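You operate a simulated robot arm through the tools that you are given. There is no shell and no other tool.

You are at the controls of a simulated robot arm. One attempt, no reset.

Task
Tape the splice in red, roll it down, then lift both clamp bars.
Fine: the roller goes back in its holder. Set down upright: splice roller.

The check looks at the end state, three seconds after you hand in, the way a careful person would. Anything else that was tipped, shoved, dropped, spilled or broken makes it a failure.

Robot
A 7-joint arm with a two-finger parallel gripper, fixed in place. Base frame: the origin is on the floor under the middle of its stand, x ahead of it, y to its left, z up. Lengths are in mm, angles in degrees, forces in N, time in s.
With the tool pointing down near the work surface it reaches from about 400 to 900 mm from the base axis. Its first joint turns from -143.0 to 143.0 degrees. Payload 3 kg.
The TCP is the grasp point between the finger pads, 30 mm short of the fingertips. In the tool frame z runs along the fingers and y along their closing line. Largest opening 94 mm; finger width 28, thickness 10; the body of the gripper, 50 by 96 mm, starts 55 mm behind the TCP.
Orientation is that of the tool frame in the base frame, as a unit quaternion [x, y, z, w]. With the fingers straight down and closing along the base's y, the tool's x points along the base's -x, its y along +y and its z along -z.

Tools
- The arm moves only by the tool step_arm. Its argument "targets" is text: rows parted by semicolons, each of 7 numbers parted by spaces: the gripper command, from -1 (fully open) to 1 (shut), values between in proportion, then the shift along the tool's x, y, z in mm, then the turn, a rotation vector about the tool's x, y, z in degrees. In form: hand tx ty tz ax ay az; .... A call has 1 to 20 rows; each row is the pose to reach, as a shift and turn from the pose commanded when the call began, along the tool's axes at that moment. A row lasts 0.2 s, in which the tool goes at most 50 mm and 8.6 degrees; a call with a longer step from one row to the next is refused whole, and so is a gripper value outside its range. A pose out of reach is approached as far as the arm can. The call stops where the force on the tool passes 90 N (or 10 N more than at its start, if that is more) or the arm is blocked; 0.2 s more then pass. Each finger travels about 72 mm/s and halts on what it meets, pressing with about 40 N; the grip force reading is that of the motor and also rises with nothing between the fingers. The clock runs only during rows and for 0.2 s after the last one: add rows that repeat a pose to give the fingers time. The reply holds the time, the measured pose of the TCP, the force on the tool along the base axes, the opening and the grip force, in the units named above and with some noise, with the torque about the TCP (base axes, N m) and any sound that the robot's microphone picked up.
- Cameras (640 x 400 px; columns grow to the right, rows downward): "scene" is fixed at [218.5, 646.2, 1533.1]; the picture's right is [-0.64, -0.77, 0.00], its down [-0.42, 0.35, -0.84] and it looks along [0.64, -0.54, -0.54] (base axes); focal length 250 px, centre (320, 200). "wrist" rides on the gripper at [76, 14, -102] in the tool frame; the picture's right is [-0.18, 0.98, 0.00], its down [-0.75, -0.14, -0.64] and it looks along [-0.63, -0.12, 0.77] (tool axes); focal length 243 px, centre (320, 200). There is no depth. A picture from a camera that has moved, and an enlarged one, comes with that camera's place and axes in the base frame and with its lens. The place of the scene camera against the robot may be out by one fixed shift of up to 18 mm in any direction.
- grab_frame(camera): a new picture of that camera. The clock stands still meanwhile.
- zoom(camera, box): a new picture of the part [left, top, right, bottom] of that camera's present view, enlarged. The clock stands still meanwhile.
- job_done(): hands the job in; it is judged then, once.

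Nothing tells you positions but the pictures and the camera data. Unless the task says otherwise, let go and move clear before handing in.

The tools are called after "Request:" as name(argument=value, ...) on one line, values as JSON. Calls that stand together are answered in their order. step_arm: Moves the arm, as the interface text tells. Its arguments: {"type":"object","properties":{"targets":{"type":"string"}},"required":["targets"]} The other tools are called the same way: grab_frame (camera) takes a picture; zoom (camera, box) takes an enlarged picture of a part of a camera's view; job_done () hands the job in.

At the start:

```text
t: 0.0
ee_pos: [448.6, 43.8, 1301.4]
ee_rot: [0.001, 1.0, 0.001, 0.0]
wrist_force: [-0.2, 0.0, -0.6]
ft_torque: [0.05, 0.03, 0.0]
gripper_width: 93.9
gripper_force: 0.1
```

scene: 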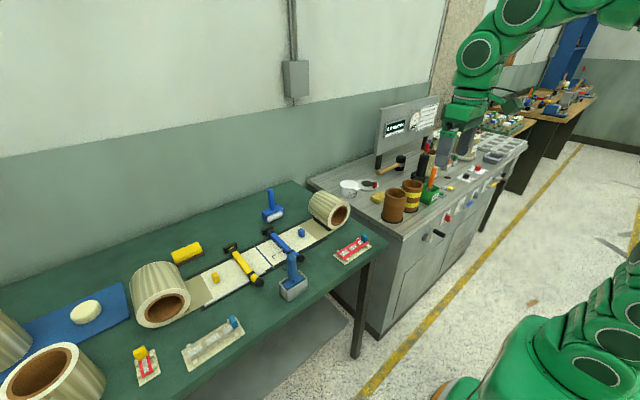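
wrist: 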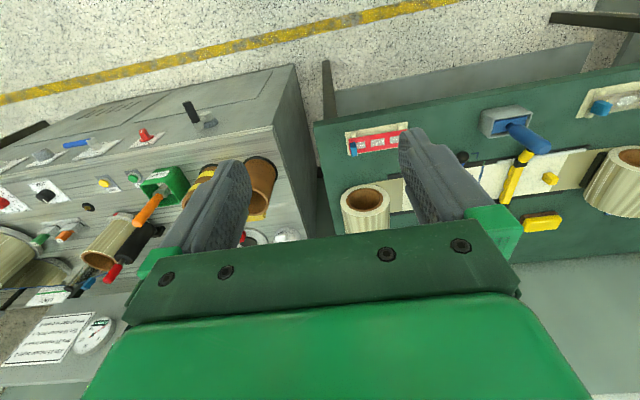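

I see a green work table with two web rolls, a splice area with a yellow and a blue clamp bar, a roller in a grey holder, tape strips with red and other colours. I'll zoom in to identify each item before moving.

Request:
zoom(camera="scene", box=[120, 170, 400, 345])

Request:
zoom(camera="scene", box=[200, 210, 320, 285])

Request:
zoom(camera="scene", box=[240, 180, 400, 280])

Request:
zoom(camera="scene", box=[110, 290, 270, 390])

Request:
zoom(camera="wrist", box=[320, 60, 640, 260])

```text
2.29 times, centred on (260, 258) of scene
camera zoom: at [218.5, 646.2, 1533.1], right [-0.64, -0.77, 0.0], down [-0.42, 0.35, -0.84], along [0.64, -0.54, -0.54], focal length 571 px, centre (457, 69)
```

zoom: 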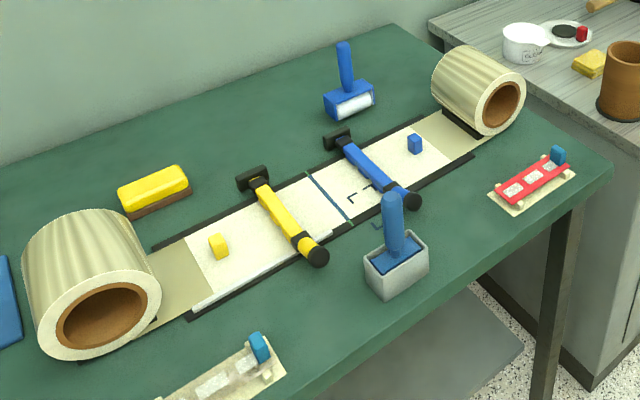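

```text
5.33 times, centred on (260, 248) of scene
camera zoom: at [218.5, 646.2, 1533.1], right [-0.64, -0.77, 0.0], down [-0.42, 0.35, -0.84], along [0.64, -0.54, -0.54], focal length 1333 px, centre (640, -53)
```

zoom: 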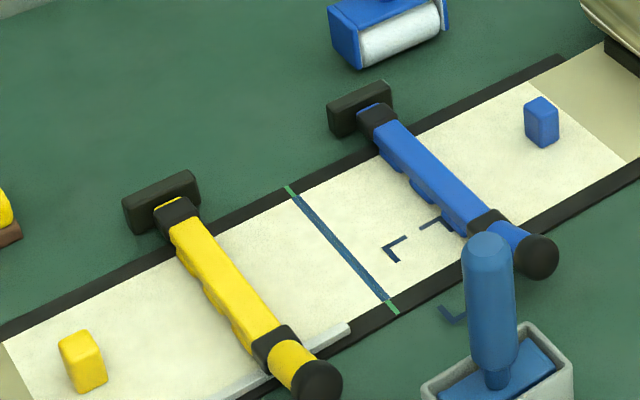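

```text
4.00 times, centred on (320, 230) of scene
camera zoom: at [218.5, 646.2, 1533.1], right [-0.64, -0.77, 0.0], down [-0.42, 0.35, -0.84], along [0.64, -0.54, -0.54], focal length 1000 px, centre (320, 80)
```

zoom: 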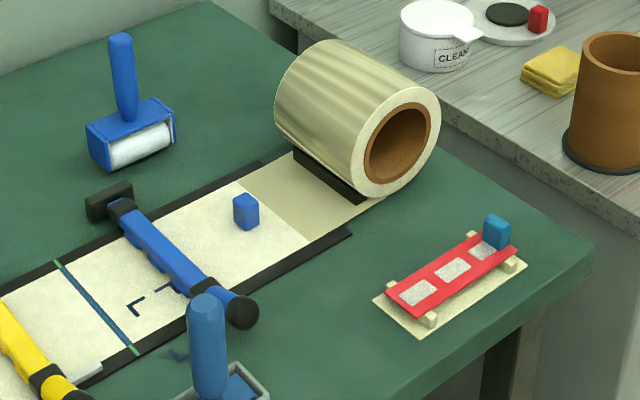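

```text
4.00 times, centred on (190, 340) of scene
camera zoom: at [218.5, 646.2, 1533.1], right [-0.64, -0.77, 0.0], down [-0.42, 0.35, -0.84], along [0.64, -0.54, -0.54], focal length 1000 px, centre (840, -360)
```

zoom: 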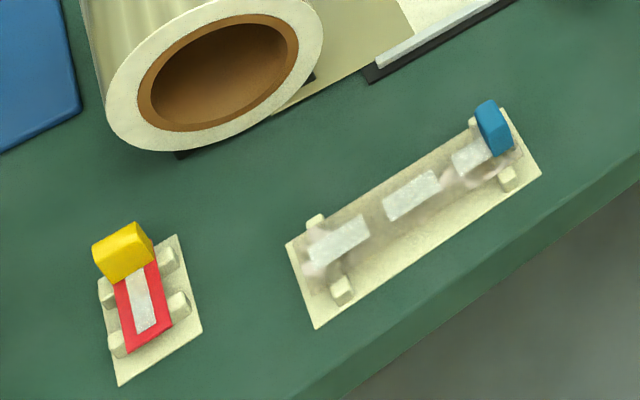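

```text
2.00 times, centred on (480, 160) of wrist
camera zoom: at [371.2, 58.6, 1404.1], right [0.18, 0.98, 0.0], down [0.75, -0.14, 0.64], along [0.63, -0.12, -0.77], focal length 485 px, centre (0, 280)
```

zoom: 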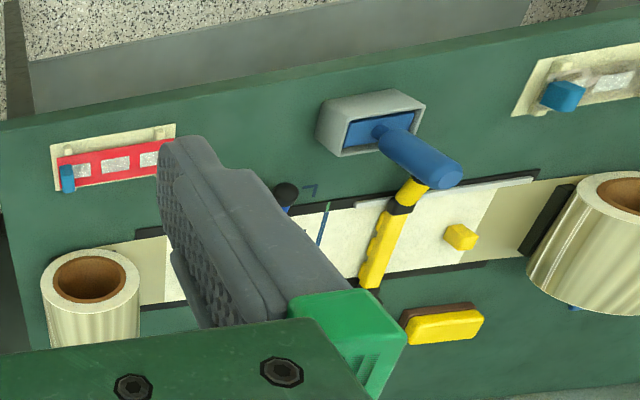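

I take the table top to be near z≈885 with the splice seam around (750–900, 395), the blue splice roller in its grey holder near (630, 400), a long red tape strip near the right end, and a short red one at the left. Next I move the wrist camera left over the table, staying high, to get better views.

Request:
step_arm(targets="-1 0 50 0 0 0 0; -1 0 100 0 0 0 0; -1 0 150 0 0 0 0; -1 0 200 0 0 0 0; -1 0 250 0 0 0 0; -1 0 300 0 0 0 0; -1 0 300 0 0 0 0")

Request:
grab_frame(camera="wrist")

Request:
grab_frame(camera="scene")

```text
t: 1.6
ee_pos: [447.0, 345.3, 1299.7]
ee_rot: [0.0, 1.0, 0.0, 0.001]
wrist_force: [0.6, -0.6, -0.1]
ft_torque: [0.03, 0.01, 0.01]
gripper_width: 94.2
gripper_force: 0.0
```

```text
taken
camera wrist: at [371.1, 359.4, 1404.0], right [0.18, 0.98, 0.0], down [0.75, -0.14, 0.64], along [0.63, -0.12, -0.77], focal length 243 px, centre (320, 200)
```

wrist: 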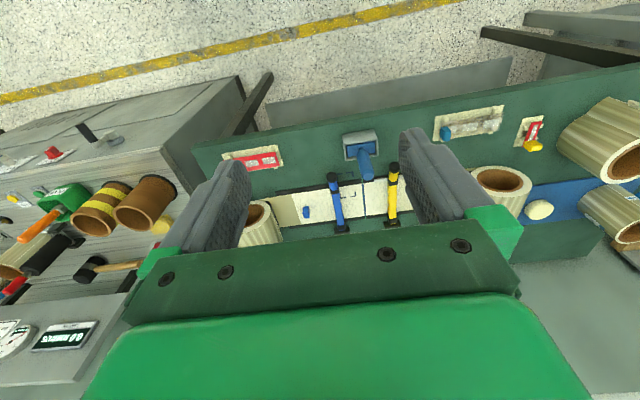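

```text
taken
```

scene: 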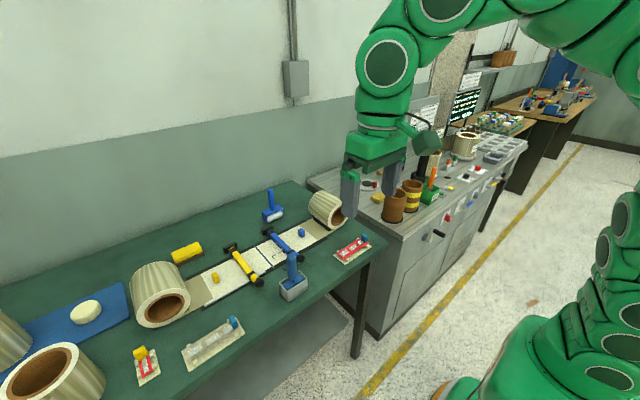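

The wrist now views the splice station from above: red tape card, roller holder, blue and yellow clamps, clear tape card and small red card in a row. I'll zoom for detail.

Request:
zoom(camera="wrist", box=[200, 110, 440, 260])

Request:
zoom(camera="wrist", box=[280, 130, 408, 210])

Request:
zoom(camera="wrist", box=[420, 80, 612, 200])

```text
2.67 times, centred on (320, 185) of wrist
camera zoom: at [371.1, 359.4, 1404.0], right [0.18, 0.98, 0.0], down [0.75, -0.14, 0.64], along [0.63, -0.12, -0.77], focal length 647 px, centre (320, 240)
```

zoom: 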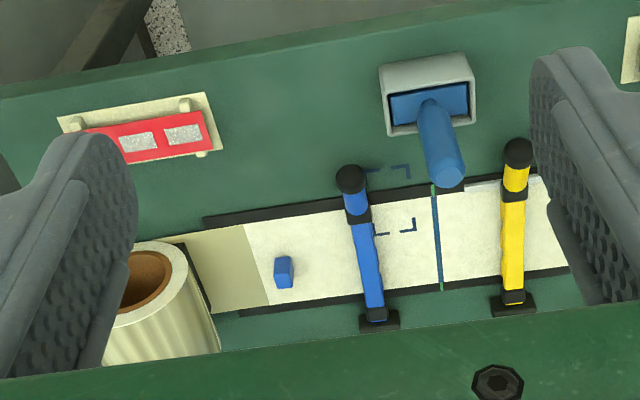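

```text
5.00 times, centred on (344, 170) of wrist
camera zoom: at [371.1, 359.4, 1404.0], right [0.18, 0.98, 0.0], down [0.75, -0.14, 0.64], along [0.63, -0.12, -0.77], focal length 1213 px, centre (200, 350)
```

zoom: 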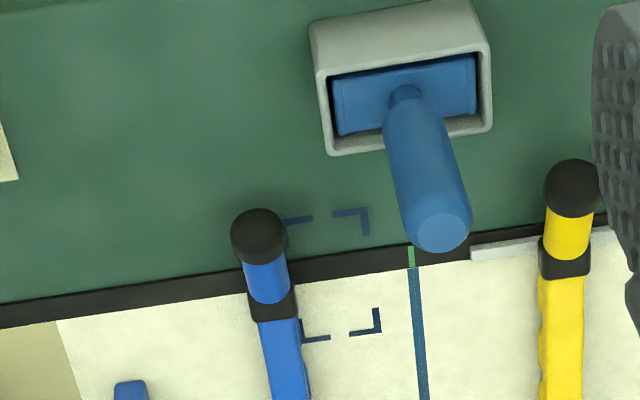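

```text
3.33 times, centred on (516, 140) of wrist
camera zoom: at [371.1, 359.4, 1404.0], right [0.18, 0.98, 0.0], down [0.75, -0.14, 0.64], along [0.63, -0.12, -0.77], focal length 809 px, centre (-333, 400)
```

zoom: 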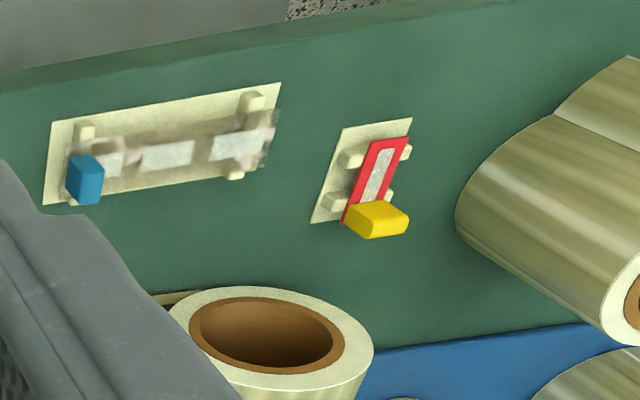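

The blue clamp is at y≈327, the yellow one at y≈477, the seam midway at y≈401, and the holder lines up with the seam at x≈639. I'll look at my own gripper and camera housing for clearance, and at the red strip and the clamp ends in the scene view.

Request:
zoom(camera="scene", box=[320, 100, 480, 200])

Request:
zoom(camera="scene", box=[324, 225, 388, 265])

Request:
zoom(camera="scene", box=[255, 225, 319, 265])

Request:
zoom(camera="scene", box=[265, 240, 329, 305])

```text
4.00 times, centred on (400, 150) of scene
camera zoom: at [218.5, 646.2, 1533.1], right [-0.64, -0.77, 0.0], down [-0.42, 0.35, -0.84], along [0.64, -0.54, -0.54], focal length 1000 px, centre (0, 400)
```

zoom: 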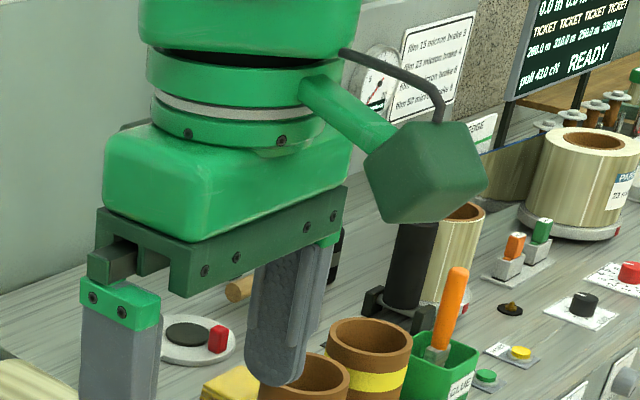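

```text
10.00 times, centred on (356, 245) of scene
camera zoom: at [218.5, 646.2, 1533.1], right [-0.64, -0.77, 0.0], down [-0.42, 0.35, -0.84], along [0.64, -0.54, -0.54], focal length 2500 px, centre (-40, -250)
```

zoom: 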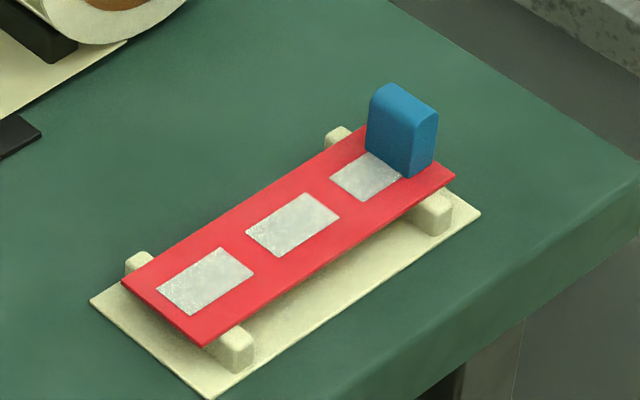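

```text
10.00 times, centred on (287, 245) of scene
camera zoom: at [218.5, 646.2, 1533.1], right [-0.64, -0.77, 0.0], down [-0.42, 0.35, -0.84], along [0.64, -0.54, -0.54], focal length 2500 px, centre (650, -250)
```

zoom: 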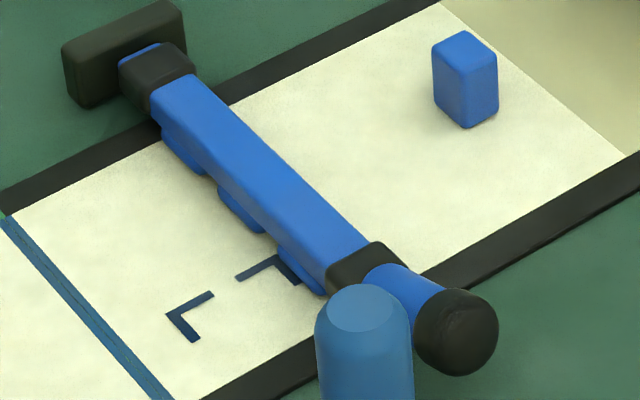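

```text
6.15 times, centred on (297, 272) of scene
camera zoom: at [218.5, 646.2, 1533.1], right [-0.64, -0.77, 0.0], down [-0.42, 0.35, -0.84], along [0.64, -0.54, -0.54], focal length 1538 px, centre (462, -246)
```

zoom: 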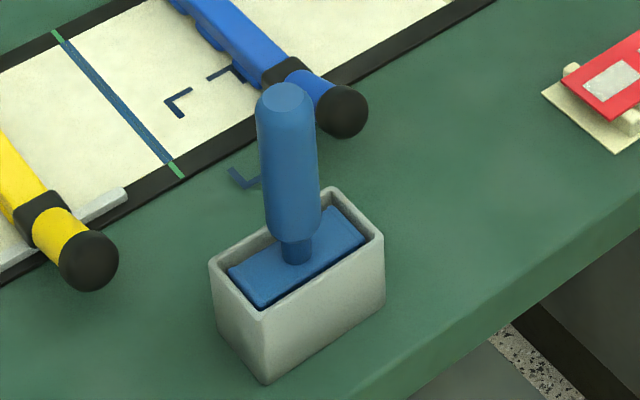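

The red strip carries a blue tab (about 23 mm across the strip, 13 mm along it, 26 mm tall) at its −y end and rests on four small bars. I'll move above the red strip, well clear of it, for a close picture.

Request:
step_arm(targets="-1 -23 -26 26 0 0 0; -1 -46 -53 53 0 0 0; -1 -69 -79 79 0 0 0; -1 -92 -106 105 0 0 0; -1 -114 -132 131 0 0 0; -1 -137 -158 157 0 0 0; -1 -160 -185 184 0 0 0; -1 -183 -211 210 0 0 0; -1 -183 -211 210 0 0 0")

Request:
grab_frame(camera="wrist")

Request:
grab_frame(camera="scene")

```text
t: 3.6
ee_pos: [630.5, 132.1, 1090.5]
ee_rot: [0.0, 1.0, 0.0, 0.0]
wrist_force: [-0.2, 0.4, -0.3]
ft_torque: [0.02, -0.04, -0.02]
gripper_width: 94.0
gripper_force: 0.2
```

```text
taken
camera wrist: at [553.6, 147.2, 1193.6], right [0.18, 0.98, 0.0], down [0.75, -0.14, 0.64], along [0.63, -0.12, -0.77], focal length 243 px, centre (320, 200)
```

wrist: 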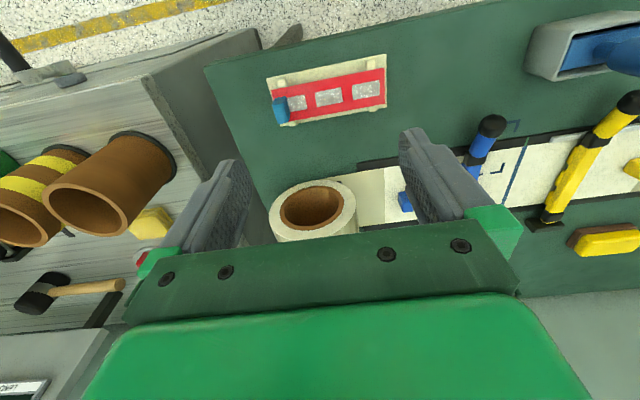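

```text
taken
```

scene: 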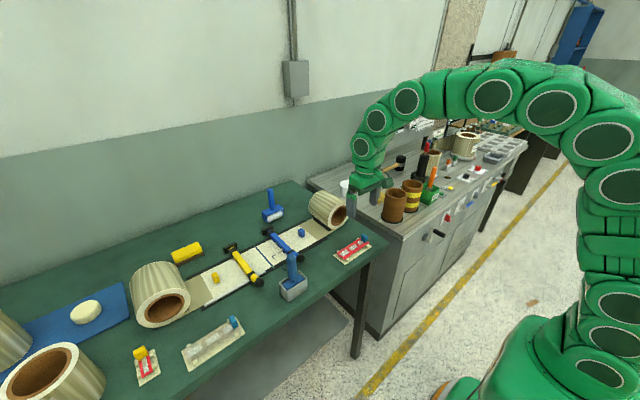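

The gripper is above the strip area; the strip appears at the top of the wrist picture, tab at its −y end. I'll enlarge it to measure.

Request:
zoom(camera="wrist", box=[250, 45, 410, 145])

Request:
zoom(camera="wrist", box=[440, 60, 640, 185])

```text
4.00 times, centred on (330, 95) of wrist
camera zoom: at [553.6, 147.2, 1193.6], right [0.18, 0.98, 0.0], down [0.75, -0.14, 0.64], along [0.63, -0.12, -0.77], focal length 970 px, centre (280, 620)
```

zoom: 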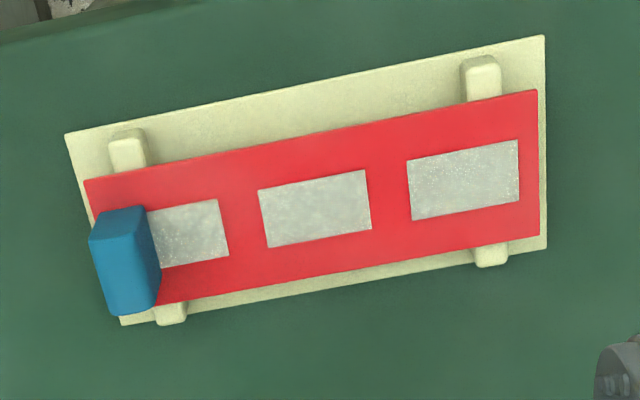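

```text
3.20 times, centred on (540, 122) of wrist
camera zoom: at [553.6, 147.2, 1193.6], right [0.18, 0.98, 0.0], down [0.75, -0.14, 0.64], along [0.63, -0.12, -0.77], focal length 776 px, centre (-384, 448)
```

zoom: 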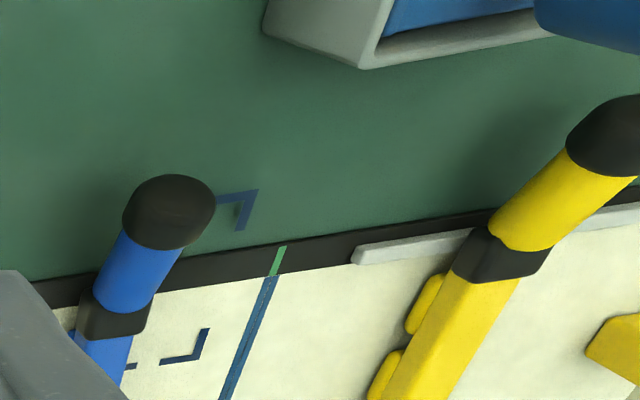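

The web surface reads z≈884, the seam runs along x at y≈401 (web edges about x 765 to 883, plate 751 to 897), and the red strip lies at x 626–665, y 76–207, tab centred near (646, 85) with its top at z≈917. Before grasping I'll rehearse the carried pose: hover over the seam with the tool turned −90° about vertical, to test reach and see the seam from there.

Request:
step_arm(targets="-1 -12 24 0 0 0 8; -1 -24 49 0 0 0 16; -1 -36 73 0 0 0 24; -1 -48 97 0 0 0 32; -1 -60 122 0 0 0 40; -1 -72 146 0 0 0 48; -1 -85 170 0 0 0 56; -1 -97 195 0 0 0 64; -1 -109 219 0 0 0 72; -1 -121 243 0 0 0 80; -1 -134 269 0 0 0 88; -1 -134 269 0 0 0 90; -1 -134 269 0 0 0 90")

Request:
grab_frame(camera="wrist")

Request:
grab_frame(camera="scene")

```text
t: 6.4
ee_pos: [751.8, 394.2, 1074.8]
ee_rot: [0.707, 0.707, 0.0, 0.0]
wrist_force: [-0.3, -0.4, 0.3]
ft_torque: [0.0, 0.01, -0.01]
gripper_width: 93.7
gripper_force: 0.1
out of reach, approached as far as the arm can: row 11, 12, 13
```

```text
taken
camera wrist: at [765.6, 471.2, 1178.5], right [0.98, -0.18, 0.0], down [-0.14, -0.75, 0.64], along [-0.12, -0.63, -0.77], focal length 243 px, centre (320, 200)
```

wrist: 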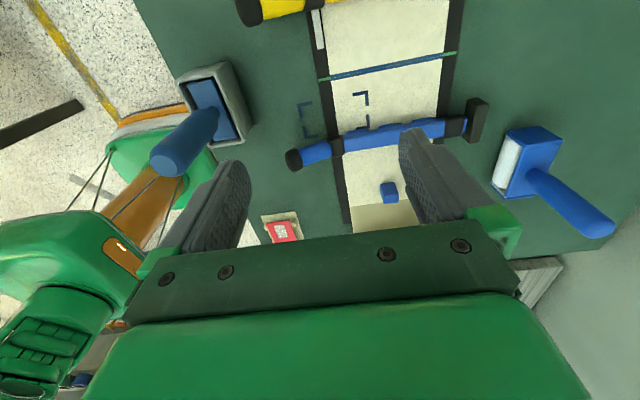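

```text
taken
```

scene: 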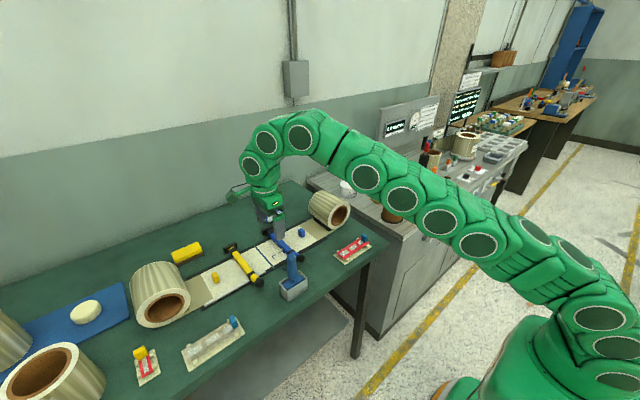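

The −90° orientation works; reach ends near r≈850 mm at this height but grows lower down. From here the seam, clamps and the holder are clearly visible, so I'll zoom in to refine positions.

Request:
zoom(camera="wrist", box=[280, 0, 500, 140])

Request:
zoom(camera="wrist", box=[130, 50, 290, 180])

Request:
zoom(camera="wrist", box=[280, 80, 510, 240])

```text
2.86 times, centred on (390, 70) of wrist
camera zoom: at [765.6, 471.2, 1178.5], right [0.98, -0.18, 0.0], down [-0.14, -0.75, 0.64], along [-0.12, -0.63, -0.77], focal length 693 px, centre (120, 571)
```

zoom: 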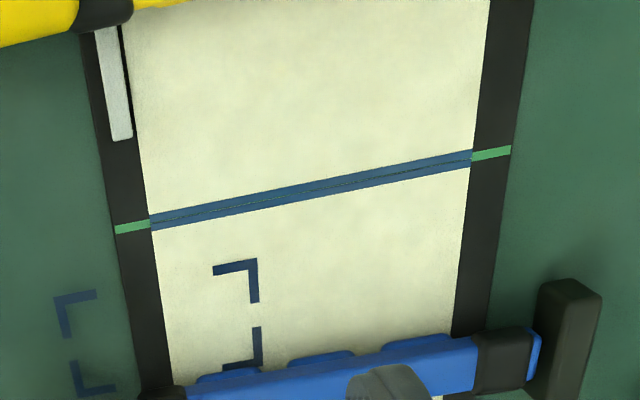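

```text
3.08 times, centred on (210, 115) of wrist
camera zoom: at [765.6, 471.2, 1178.5], right [0.98, -0.18, 0.0], down [-0.14, -0.75, 0.64], along [-0.12, -0.63, -0.77], focal length 746 px, centre (658, 462)
```

zoom: 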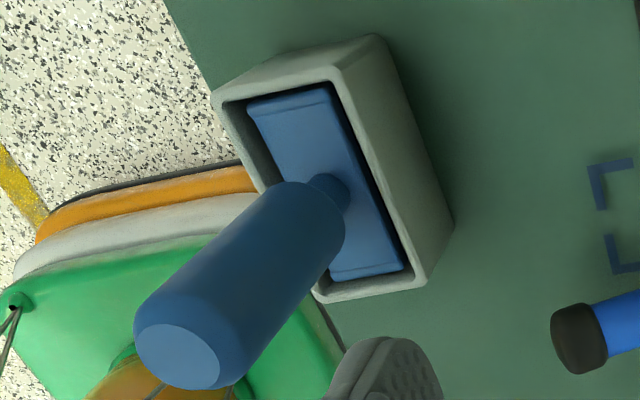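

```text
2.50 times, centred on (395, 160) of wrist
camera zoom: at [765.6, 471.2, 1178.5], right [0.98, -0.18, 0.0], down [-0.14, -0.75, 0.64], along [-0.12, -0.63, -0.77], focal length 606 px, centre (132, 300)
```

zoom: 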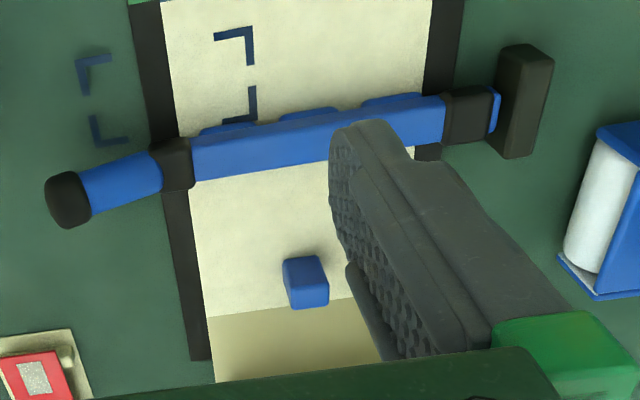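

Seam measured at y≈400.6, x 764.5–885 on the web; holder rim x 620–660, y 364–436; handle vertical at (640, 400.5), top z≈1031, about 27 mm thick. Now I go back over the strip's tab with the gripper half closed, still above z≈1050.

Request:
step_arm(targets="-1 -29 -11 0 0 0 -8; -0.8 -58 -22 3 0 0 -16; -0.6 -87 -33 6 0 0 -24; -0.4 -116 -44 9 0 0 -32; -0.2 -145 -55 12 0 0 -40; 0 -174 -66 15 0 0 -48; 0 -203 -77 18 0 0 -56; 0 -232 -88 21 0 0 -64; 0 -261 -98 24 0 0 -72; 0 -290 -108 27 0 0 -80; 0 -316 -119 30 0 0 -88; 0 -316 -119 30 0 0 -90; 0 -316 -119 30 0 0 -90")

Request:
grab_frame(camera="wrist")

```text
t: 9.2
ee_pos: [632.4, 79.1, 1045.8]
ee_rot: [-0.001, 1.0, 0.001, 0.0]
wrist_force: [0.0, -0.3, 1.1]
ft_torque: [-0.02, 0.0, -0.01]
gripper_width: 47.1
gripper_force: 0.2
```

```text
taken
camera wrist: at [556.0, 93.2, 1149.2], right [0.18, 0.98, 0.0], down [0.75, -0.14, 0.64], along [0.63, -0.12, -0.77], focal length 243 px, centre (320, 200)
```

wrist: 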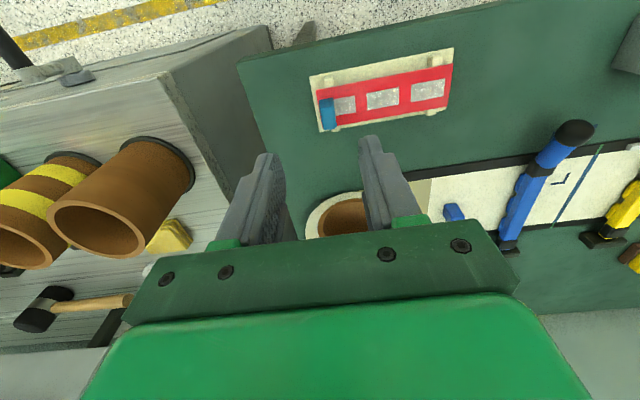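

The commanded pose had been clipped to what was reached, so I'm at (632, 79, 1046), fingers open 47 mm. I'll zoom on the tab to refine its position.

Request:
zoom(camera="wrist", box=[300, 40, 460, 140])

```text
4.00 times, centred on (380, 90) of wrist
camera zoom: at [556.0, 93.2, 1149.2], right [0.18, 0.98, 0.0], down [0.75, -0.14, 0.64], along [0.63, -0.12, -0.77], focal length 970 px, centre (80, 640)
```

zoom: 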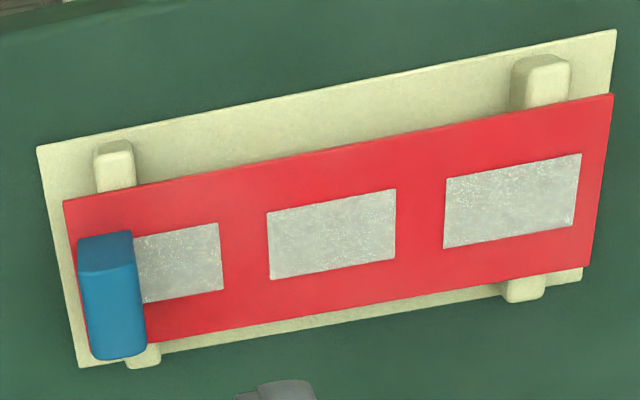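

The strip top comes out at z≈896, spanning x 625–665, y 76–206, with the tab centred at (645.5, 85.2) and 13 mm thick. I'll centre over the tab and descend to just above it, then check.

Request:
step_arm(targets="0 -13 6 0 0 0 0; 0 -13 6 35 0 0 0; 0 -13 6 70 0 0 0; 0 -13 6 85 0 0 0; 0 -13 6 85 0 0 0")

Request:
grab_frame(camera="wrist")

Request:
zoom(camera="scene", box=[310, 190, 406, 250])

```text
t: 10.4
ee_pos: [646.0, 85.3, 960.3]
ee_rot: [0.001, 1.0, 0.0, 0.0]
wrist_force: [0.3, 0.0, -1.0]
ft_torque: [-0.03, -0.03, 0.0]
gripper_width: 47.0
gripper_force: 0.0
```

```text
taken
camera wrist: at [569.3, 99.5, 1063.7], right [0.18, 0.98, 0.0], down [0.75, -0.14, 0.64], along [0.63, -0.12, -0.77], focal length 243 px, centre (320, 200)
```

wrist: 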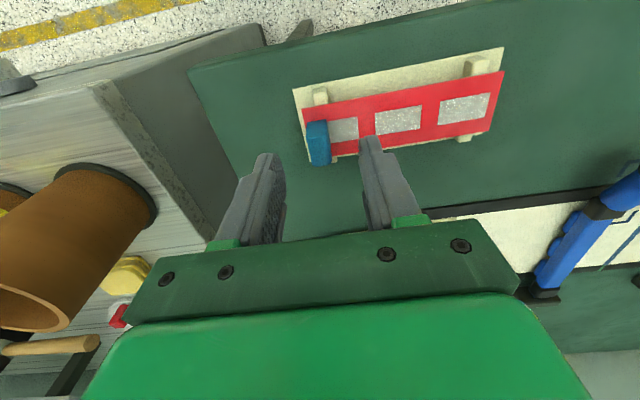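

```text
6.67 times, centred on (358, 220) of scene
camera zoom: at [218.5, 646.2, 1533.1], right [-0.64, -0.77, 0.0], down [-0.42, 0.35, -0.84], along [0.64, -0.54, -0.54], focal length 1667 px, centre (67, 67)
```

zoom: 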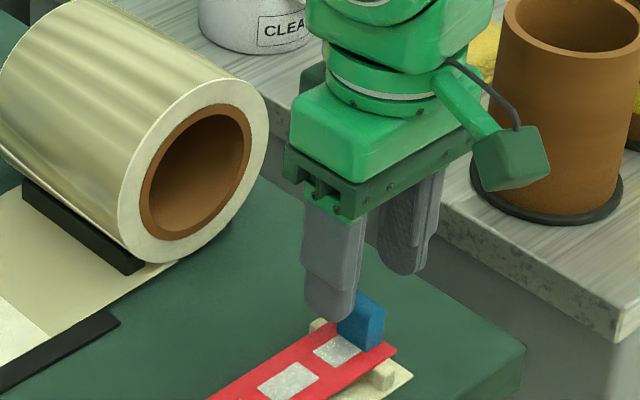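

Fingertips hang just above and to either side of the tab. One more enlarged look to confirm alignment before the last 30 mm.

Request:
zoom(camera="wrist", box=[240, 80, 400, 180])

```text
4.00 times, centred on (320, 130) of wrist
camera zoom: at [569.3, 99.5, 1063.7], right [0.18, 0.98, 0.0], down [0.75, -0.14, 0.64], along [0.63, -0.12, -0.77], focal length 970 px, centre (320, 480)
```

zoom: 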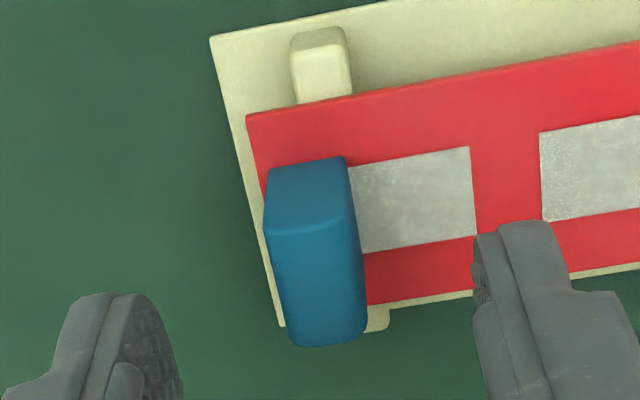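

The tab is centred between the fingers (y≈85.0, top z≈921). I'll lower 30 mm so the tips stay about 4 mm above the strip, then close on the tab.

Request:
step_arm(targets="0 0 0 15 0 0 0; 0 0 0 30 0 0 0; 0 0 0 30 0 0 0; 0.5 0 0 30 0 0 0; 1 0 0 30 0 0 0; 1 0 0 30 0 0 0; 1 0 0 30 0 0 0")

Request:
zoom(camera="wrist", box=[220, 80, 420, 205])

```text
t: 12.0
ee_pos: [646.0, 85.2, 931.1]
ee_rot: [0.0, 1.0, 0.0, 0.0]
wrist_force: [0.4, -0.8, -0.1]
ft_torque: [0.03, -0.03, 0.01]
gripper_width: 12.3
gripper_force: 40.1
```

```text
3.20 times, centred on (320, 142) of wrist
camera zoom: at [569.2, 99.6, 1034.0], right [0.18, 0.98, 0.0], down [0.75, -0.14, 0.64], along [0.63, -0.12, -0.77], focal length 776 px, centre (320, 384)
```

zoom: 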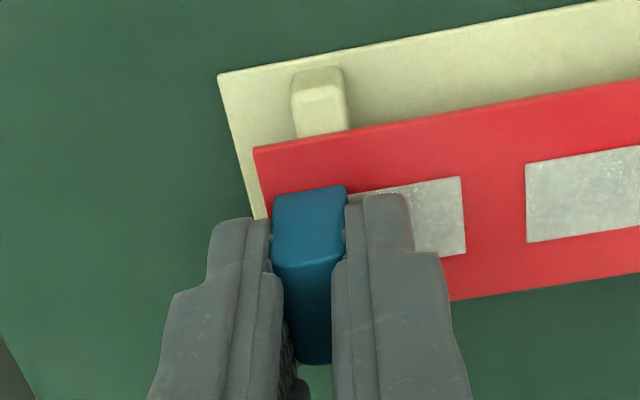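

The tab is gripped (12.3 mm, 40 N). Now I lift straight up slowly and check that the strip comes along.

Request:
step_arm(targets="1 0 0 -5 0 0 0; 1 0 0 -15 0 0 0; 1 0 0 -30 0 0 0; 1 0 0 -50 0 0 0; 1 0 0 -75 0 0 0; 1 0 0 -90 0 0 0; 1 0 0 -90 0 0 0")

Request:
grab_frame(camera="wrist")

Request:
zoom(camera="scene", box=[310, 190, 406, 270])

```text
t: 13.6
ee_pos: [645.5, 84.1, 1020.4]
ee_rot: [0.0, 1.0, 0.0, 0.0]
wrist_force: [-0.4, -0.8, 0.0]
ft_torque: [-0.03, -0.03, 0.02]
gripper_width: 12.2
gripper_force: 39.8
```

```text
taken
camera wrist: at [569.6, 98.8, 1123.5], right [0.18, 0.98, 0.0], down [0.75, -0.14, 0.64], along [0.63, -0.12, -0.77], focal length 243 px, centre (320, 200)
```

wrist: 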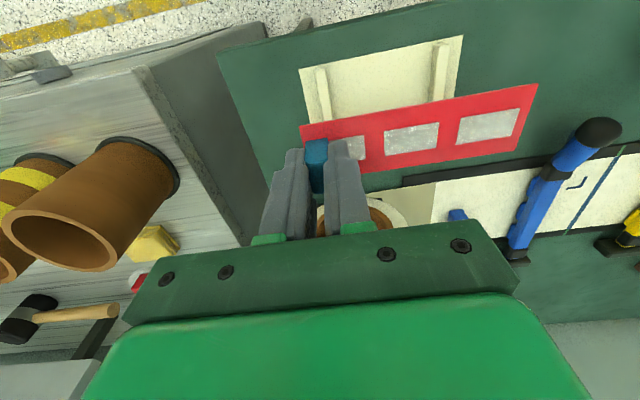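

```text
5.00 times, centred on (358, 230) of scene
camera zoom: at [218.5, 646.2, 1533.1], right [-0.64, -0.77, 0.0], down [-0.42, 0.35, -0.84], along [0.64, -0.54, -0.54], focal length 1250 px, centre (130, 50)
```

zoom: 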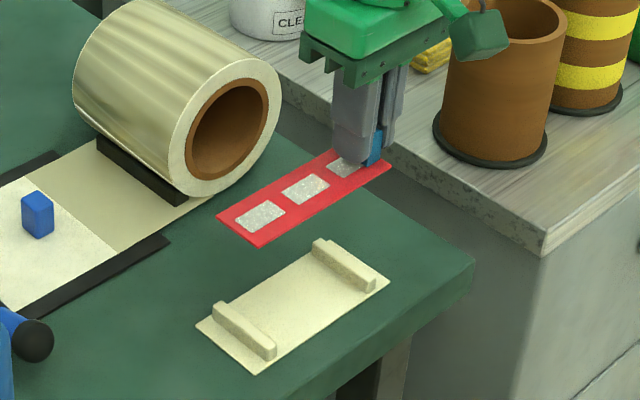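

The strip is up and level. I'll raise it further for clearance over the web roll and roller handle, swing it −90° so it points along +x, and bring it to a point short of the seam.

Request:
step_arm(targets="1 0 0 -40 0 0 0; 1 -6 28 -40 0 0 8.2; 1 -12 57 -40 0 0 16.4; 1 -18 85 -40 0 0 24.5; 1 -23 114 -40 0 0 32.7; 1 -29 143 -40 0 0 40.9; 1 -35 171 -40 0 0 49.1; 1 -41 200 -40 0 0 57.3; 1 -47 228 -40 0 0 65.5; 1 -53 257 -40 0 0 73.6; 1 -59 285 -40 0 0 81.8; 1 -64 314 -40 0 0 90; 1 -64 314 -40 0 0 90; 1 -64 314 -40 0 0 90")

Request:
grab_frame(camera="wrist")

Request:
grab_frame(camera="scene")

```text
t: 16.6
ee_pos: [709.8, 398.2, 1060.9]
ee_rot: [0.707, 0.707, 0.0, 0.001]
wrist_force: [-0.5, -0.1, 0.8]
ft_torque: [-0.03, -0.02, -0.04]
gripper_width: 12.3
gripper_force: 40.0
```

```text
taken
camera wrist: at [723.0, 474.9, 1164.1], right [0.98, -0.18, 0.0], down [-0.14, -0.75, 0.64], along [-0.12, -0.63, -0.77], focal length 243 px, centre (320, 200)
```

wrist: 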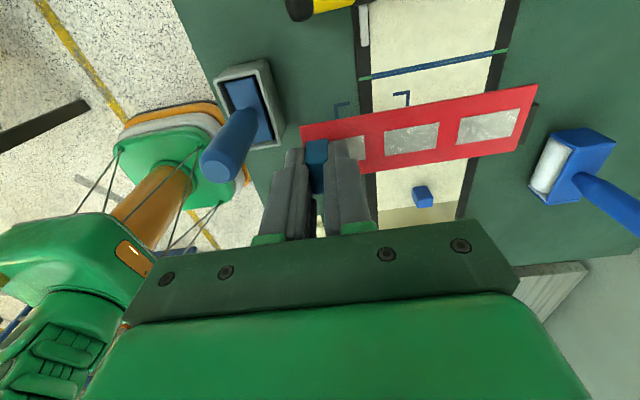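

```text
taken
```

scene: 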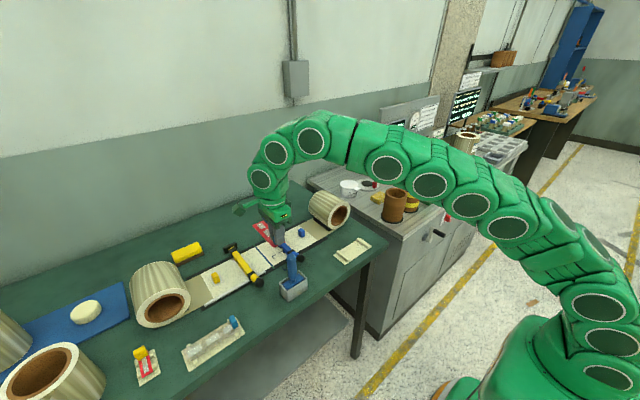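

The strip now points along +x, held level. I'll move out to above the seam and down to about z=975, then inspect the alignment.

Request:
step_arm(targets="1 1 25 20 0 0 0; 1 2 50 45 0 0 0; 1 2.4 58.7 70 0 0 0; 1 2.4 58.7 86 0 0 0; 1 2.4 58.7 86 0 0 0")

Request:
grab_frame(camera="wrist")

Request:
zoom(camera="scene", box=[220, 190, 340, 290])

```text
t: 17.8
ee_pos: [769.2, 400.2, 974.0]
ee_rot: [0.707, 0.707, 0.0, 0.001]
wrist_force: [0.7, -0.4, 0.3]
ft_torque: [0.01, 0.0, -0.01]
gripper_width: 12.0
gripper_force: 40.2
```

```text
taken
camera wrist: at [782.5, 477.2, 1077.0], right [0.98, -0.18, 0.0], down [-0.14, -0.75, 0.64], along [-0.12, -0.63, -0.77], focal length 243 px, centre (320, 200)
```

wrist: 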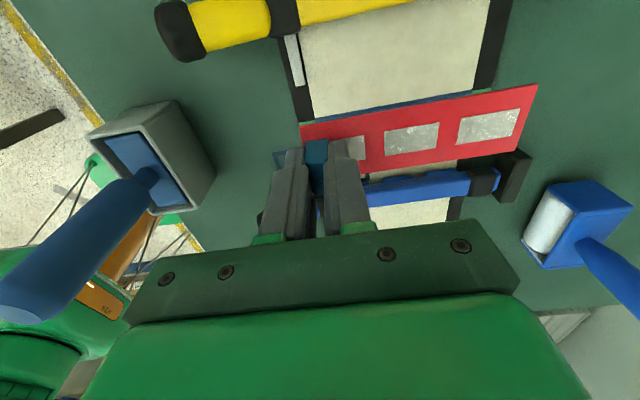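

```text
4.00 times, centred on (280, 240) of scene
camera zoom: at [218.5, 646.2, 1533.1], right [-0.64, -0.77, 0.0], down [-0.42, 0.35, -0.84], along [0.64, -0.54, -0.54], focal length 1000 px, centre (480, 40)
```

zoom: 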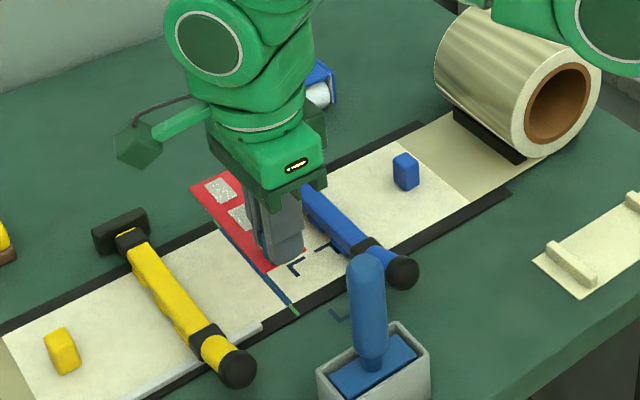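

Reach is fine here at (769, 400, 974). Zooming on the strip over the seam to check lateral and angular alignment.

Request:
zoom(camera="wrist", box=[280, 70, 560, 210])

Request:
zoom(camera="wrist", box=[280, 80, 400, 155])

Request:
zoom(camera="wrist", box=[440, 60, 560, 135])

```text
2.29 times, centred on (420, 140) of wrist
camera zoom: at [782.5, 477.2, 1077.0], right [0.98, -0.18, 0.0], down [-0.14, -0.75, 0.64], along [-0.12, -0.63, -0.77], focal length 555 px, centre (91, 337)
```

zoom: 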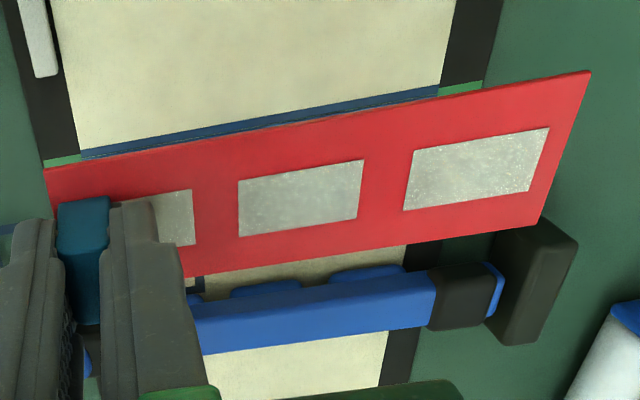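

```text
5.33 times, centred on (340, 118) of wrist
camera zoom: at [782.5, 477.2, 1077.0], right [0.98, -0.18, 0.0], down [-0.14, -0.75, 0.64], along [-0.12, -0.63, -0.77], focal length 1294 px, centre (213, 640)
```

zoom: 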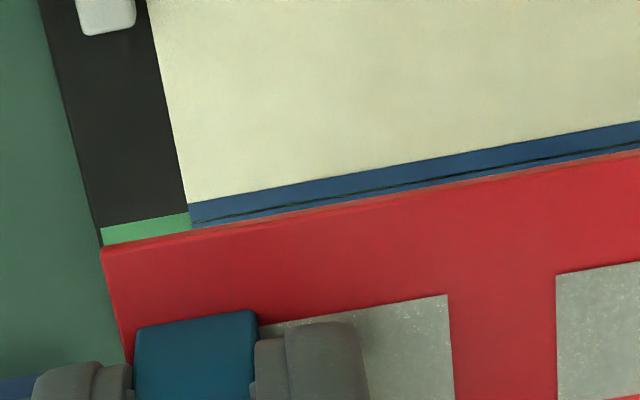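

```text
5.33 times, centred on (500, 98) of wrist
camera zoom: at [782.5, 477.2, 1077.0], right [0.98, -0.18, 0.0], down [-0.14, -0.75, 0.64], along [-0.12, -0.63, -0.77], focal length 1294 px, centre (-640, 747)
```

zoom: 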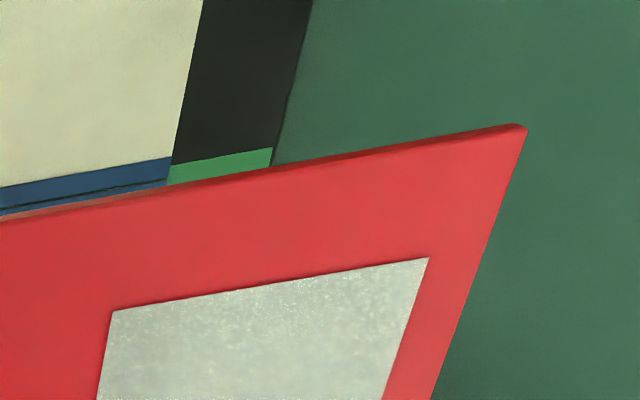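

Strip centre is (824.9, 401.2) against the seam centre (824.7, 400.5), parallel. I'll trim 0.7 mm in y and descend to a few mm above the web.

Request:
step_arm(targets="1 -0.7 0 15 0 0 0; 1 -0.7 0 30 0 0 0; 1 -0.7 0 40 0 0 0; 1 -0.7 0 47 0 0 0; 1 -0.7 0 47 0 0 0")

Request:
zoom(camera="wrist", box=[280, 70, 560, 210])

Request:
zoom(camera="scene", box=[230, 200, 326, 280])

```text
t: 19.0
ee_pos: [768.5, 401.0, 926.8]
ee_rot: [0.706, 0.708, 0.0, 0.001]
wrist_force: [-0.7, -0.3, 0.3]
ft_torque: [0.0, 0.03, 0.02]
gripper_width: 12.1
gripper_force: 39.5
```

```text
2.29 times, centred on (420, 140) of wrist
camera zoom: at [782.1, 476.9, 1030.1], right [0.98, -0.18, 0.0], down [-0.14, -0.75, 0.64], along [-0.12, -0.63, -0.77], focal length 555 px, centre (91, 337)
```

zoom: 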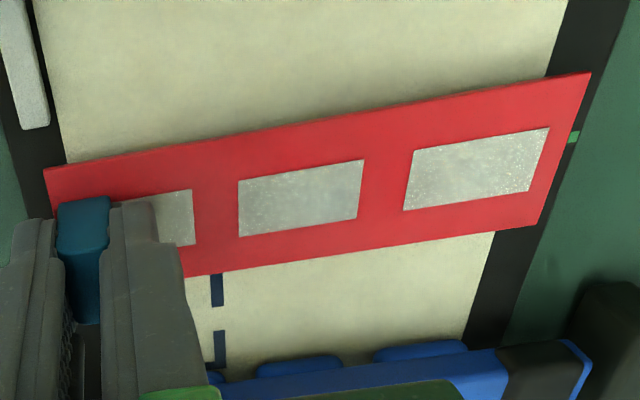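

```text
5.00 times, centred on (278, 240) of scene
camera zoom: at [218.5, 646.2, 1533.1], right [-0.64, -0.77, 0.0], down [-0.42, 0.35, -0.84], along [0.64, -0.54, -0.54], focal length 1250 px, centre (530, 0)
```

zoom: 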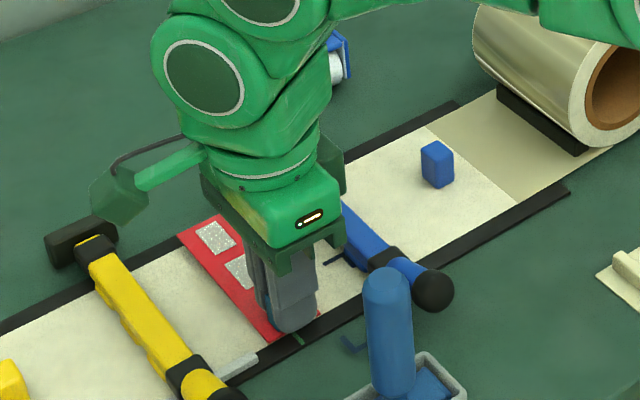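

The strip is aligned (x 759–890, centre y≈400.6) and a few mm above the web. I'll lower in small steps, watching the force.

Request:
step_arm(targets="1 0 0 2 0 0 0; 1 0 0 3.5 0 0 0; 1 0 0 3.5 0 0 0")

Request:
step_arm(targets="1 0 0 1 0 0 0; 1 0 0 1.5 0 0 0; 1 0 0 1.5 0 0 0")

```text
t: 19.8
ee_pos: [769.1, 400.6, 924.0]
ee_rot: [0.708, 0.707, 0.001, 0.0]
wrist_force: [0.1, 0.3, -0.4]
ft_torque: [0.03, -0.03, -0.02]
gripper_width: 12.2
gripper_force: 40.4
```

```text
t: 20.6
ee_pos: [768.1, 401.3, 922.2]
ee_rot: [0.707, 0.708, -0.001, 0.0]
wrist_force: [-0.4, -0.3, 1.2]
ft_torque: [0.04, -0.05, -0.01]
gripper_width: 12.0
gripper_force: 39.9
```

Still no clear contact at z≈922. Continuing in 1 mm steps.

Request:
step_arm(targets="1 0 0 0.5 0 0 0; 1 0 0 1 0 0 0; 1 0 0 1 0 0 0")

Request:
step_arm(targets="1 0 0 0.5 0 0 0; 1 0 0 1 0 0 0; 1 0 0 1 0 0 0")

```text
t: 21.4
ee_pos: [767.9, 400.1, 922.4]
ee_rot: [0.707, 0.707, 0.001, 0.001]
wrist_force: [-1.6, -0.2, 12.8]
ft_torque: [-0.05, 0.0, -0.01]
gripper_width: 12.2
gripper_force: 40.2
```

```text
t: 22.2
ee_pos: [767.3, 400.9, 921.4]
ee_rot: [0.707, 0.708, 0.001, 0.001]
wrist_force: [-10.1, -0.6, 33.5]
ft_torque: [-0.03, 0.09, -0.01]
gripper_width: 12.3
gripper_force: 39.7
```

Contact: 33 N downward at z≈921.4, so the strip is on the web. I'll ease off 1.5 mm, check the picture, and then release.

Request:
step_arm(targets="1 0 0 -1.5 0 0 0; 1 0 0 -1.5 0 0 0")

Request:
zoom(camera="wrist", box=[280, 70, 560, 210])

```text
t: 22.8
ee_pos: [767.5, 400.0, 921.1]
ee_rot: [0.707, 0.708, 0.0, 0.0]
wrist_force: [3.7, 6.8, 18.8]
ft_torque: [0.32, -0.11, 0.02]
gripper_width: 12.3
gripper_force: 40.4
```

```text
2.29 times, centred on (420, 140) of wrist
camera zoom: at [781.7, 476.9, 1025.5], right [0.98, -0.18, 0.0], down [-0.14, -0.75, 0.64], along [-0.12, -0.63, -0.77], focal length 555 px, centre (91, 337)
```

zoom: 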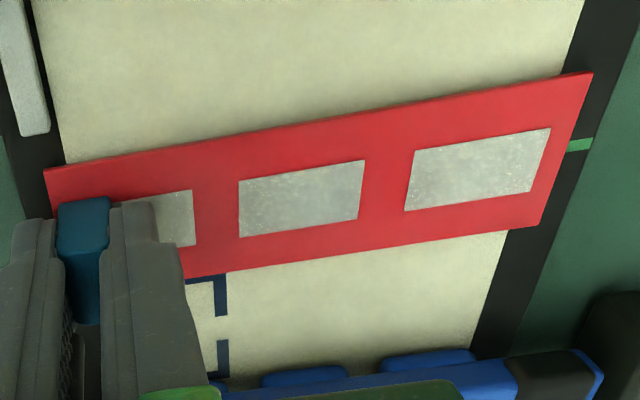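

The strip lies flat along the seam and now seems stuck (side forces appear). I'll open the fingers partly and rise straight up.

Request:
step_arm(targets="0.7 0 0 -1.5 0 0 0; 0.4 0 0 -1.5 0 0 0; 0.36 0 0 -1.5 0 0 0; 0.36 0 0 -1.5 0 0 0")

Request:
zoom(camera="wrist", box=[280, 70, 560, 210])

```text
t: 23.8
ee_pos: [766.9, 399.3, 923.2]
ee_rot: [0.707, 0.707, 0.0, 0.0]
wrist_force: [-1.0, -0.2, -0.2]
ft_torque: [-0.02, -0.01, 0.01]
gripper_width: 30.4
gripper_force: 0.1
```

```text
2.29 times, centred on (420, 140) of wrist
camera zoom: at [781.9, 477.0, 1026.9], right [0.98, -0.18, 0.0], down [-0.14, -0.75, 0.64], along [-0.12, -0.63, -0.77], focal length 555 px, centre (91, 337)
```

zoom: 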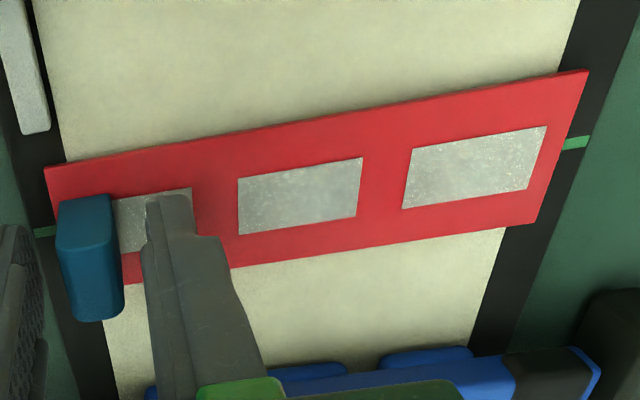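

Released cleanly; both green end marks line up with the strip. I'll rise straight up and look from above.

Request:
step_arm(targets="0.36 0 0 -10 0 0 0; 0.36 0 0 -35 0 0 0; 0.36 0 0 -70 0 0 0; 0.36 0 -15 -100 0 0 0; 0.36 0 -30 -120 0 0 0; 0.36 0 -30 -120 0 0 0")

Request:
grab_frame(camera="wrist")

Request:
zoom(camera="scene", box=[220, 200, 340, 290])

```text
t: 25.2
ee_pos: [738.3, 400.7, 1044.5]
ee_rot: [0.707, 0.707, 0.0, 0.0]
wrist_force: [1.2, 0.5, -0.3]
ft_torque: [0.0, 0.0, 0.02]
gripper_width: 30.5
gripper_force: 0.0
```

```text
taken
camera wrist: at [751.8, 477.1, 1147.0], right [0.98, -0.18, 0.0], down [-0.14, -0.75, 0.64], along [-0.12, -0.63, -0.77], focal length 243 px, centre (320, 200)
```

wrist: 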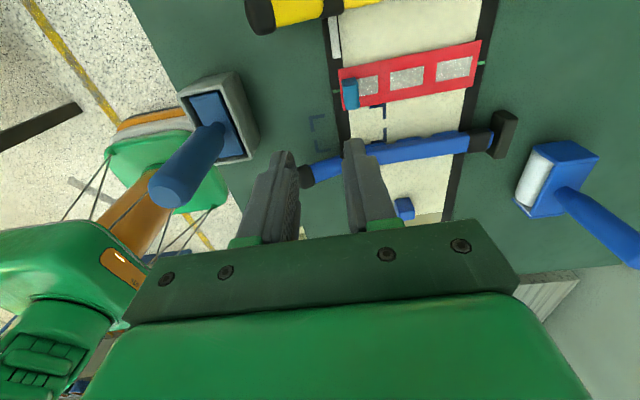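

```text
4.44 times, centred on (280, 245) of scene
camera zoom: at [218.5, 646.2, 1533.1], right [-0.64, -0.77, 0.0], down [-0.42, 0.35, -0.84], along [0.64, -0.54, -0.54], focal length 1111 px, centre (498, 0)
```

zoom: 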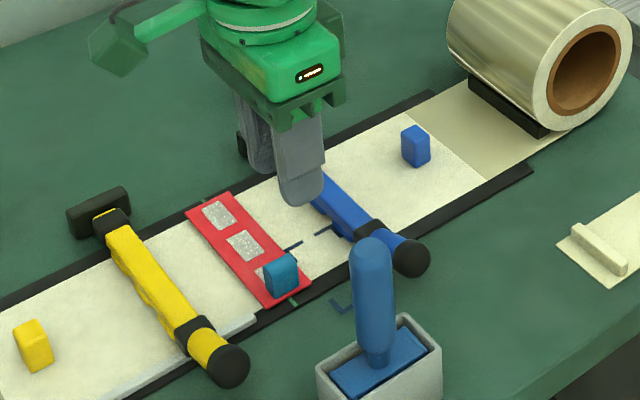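

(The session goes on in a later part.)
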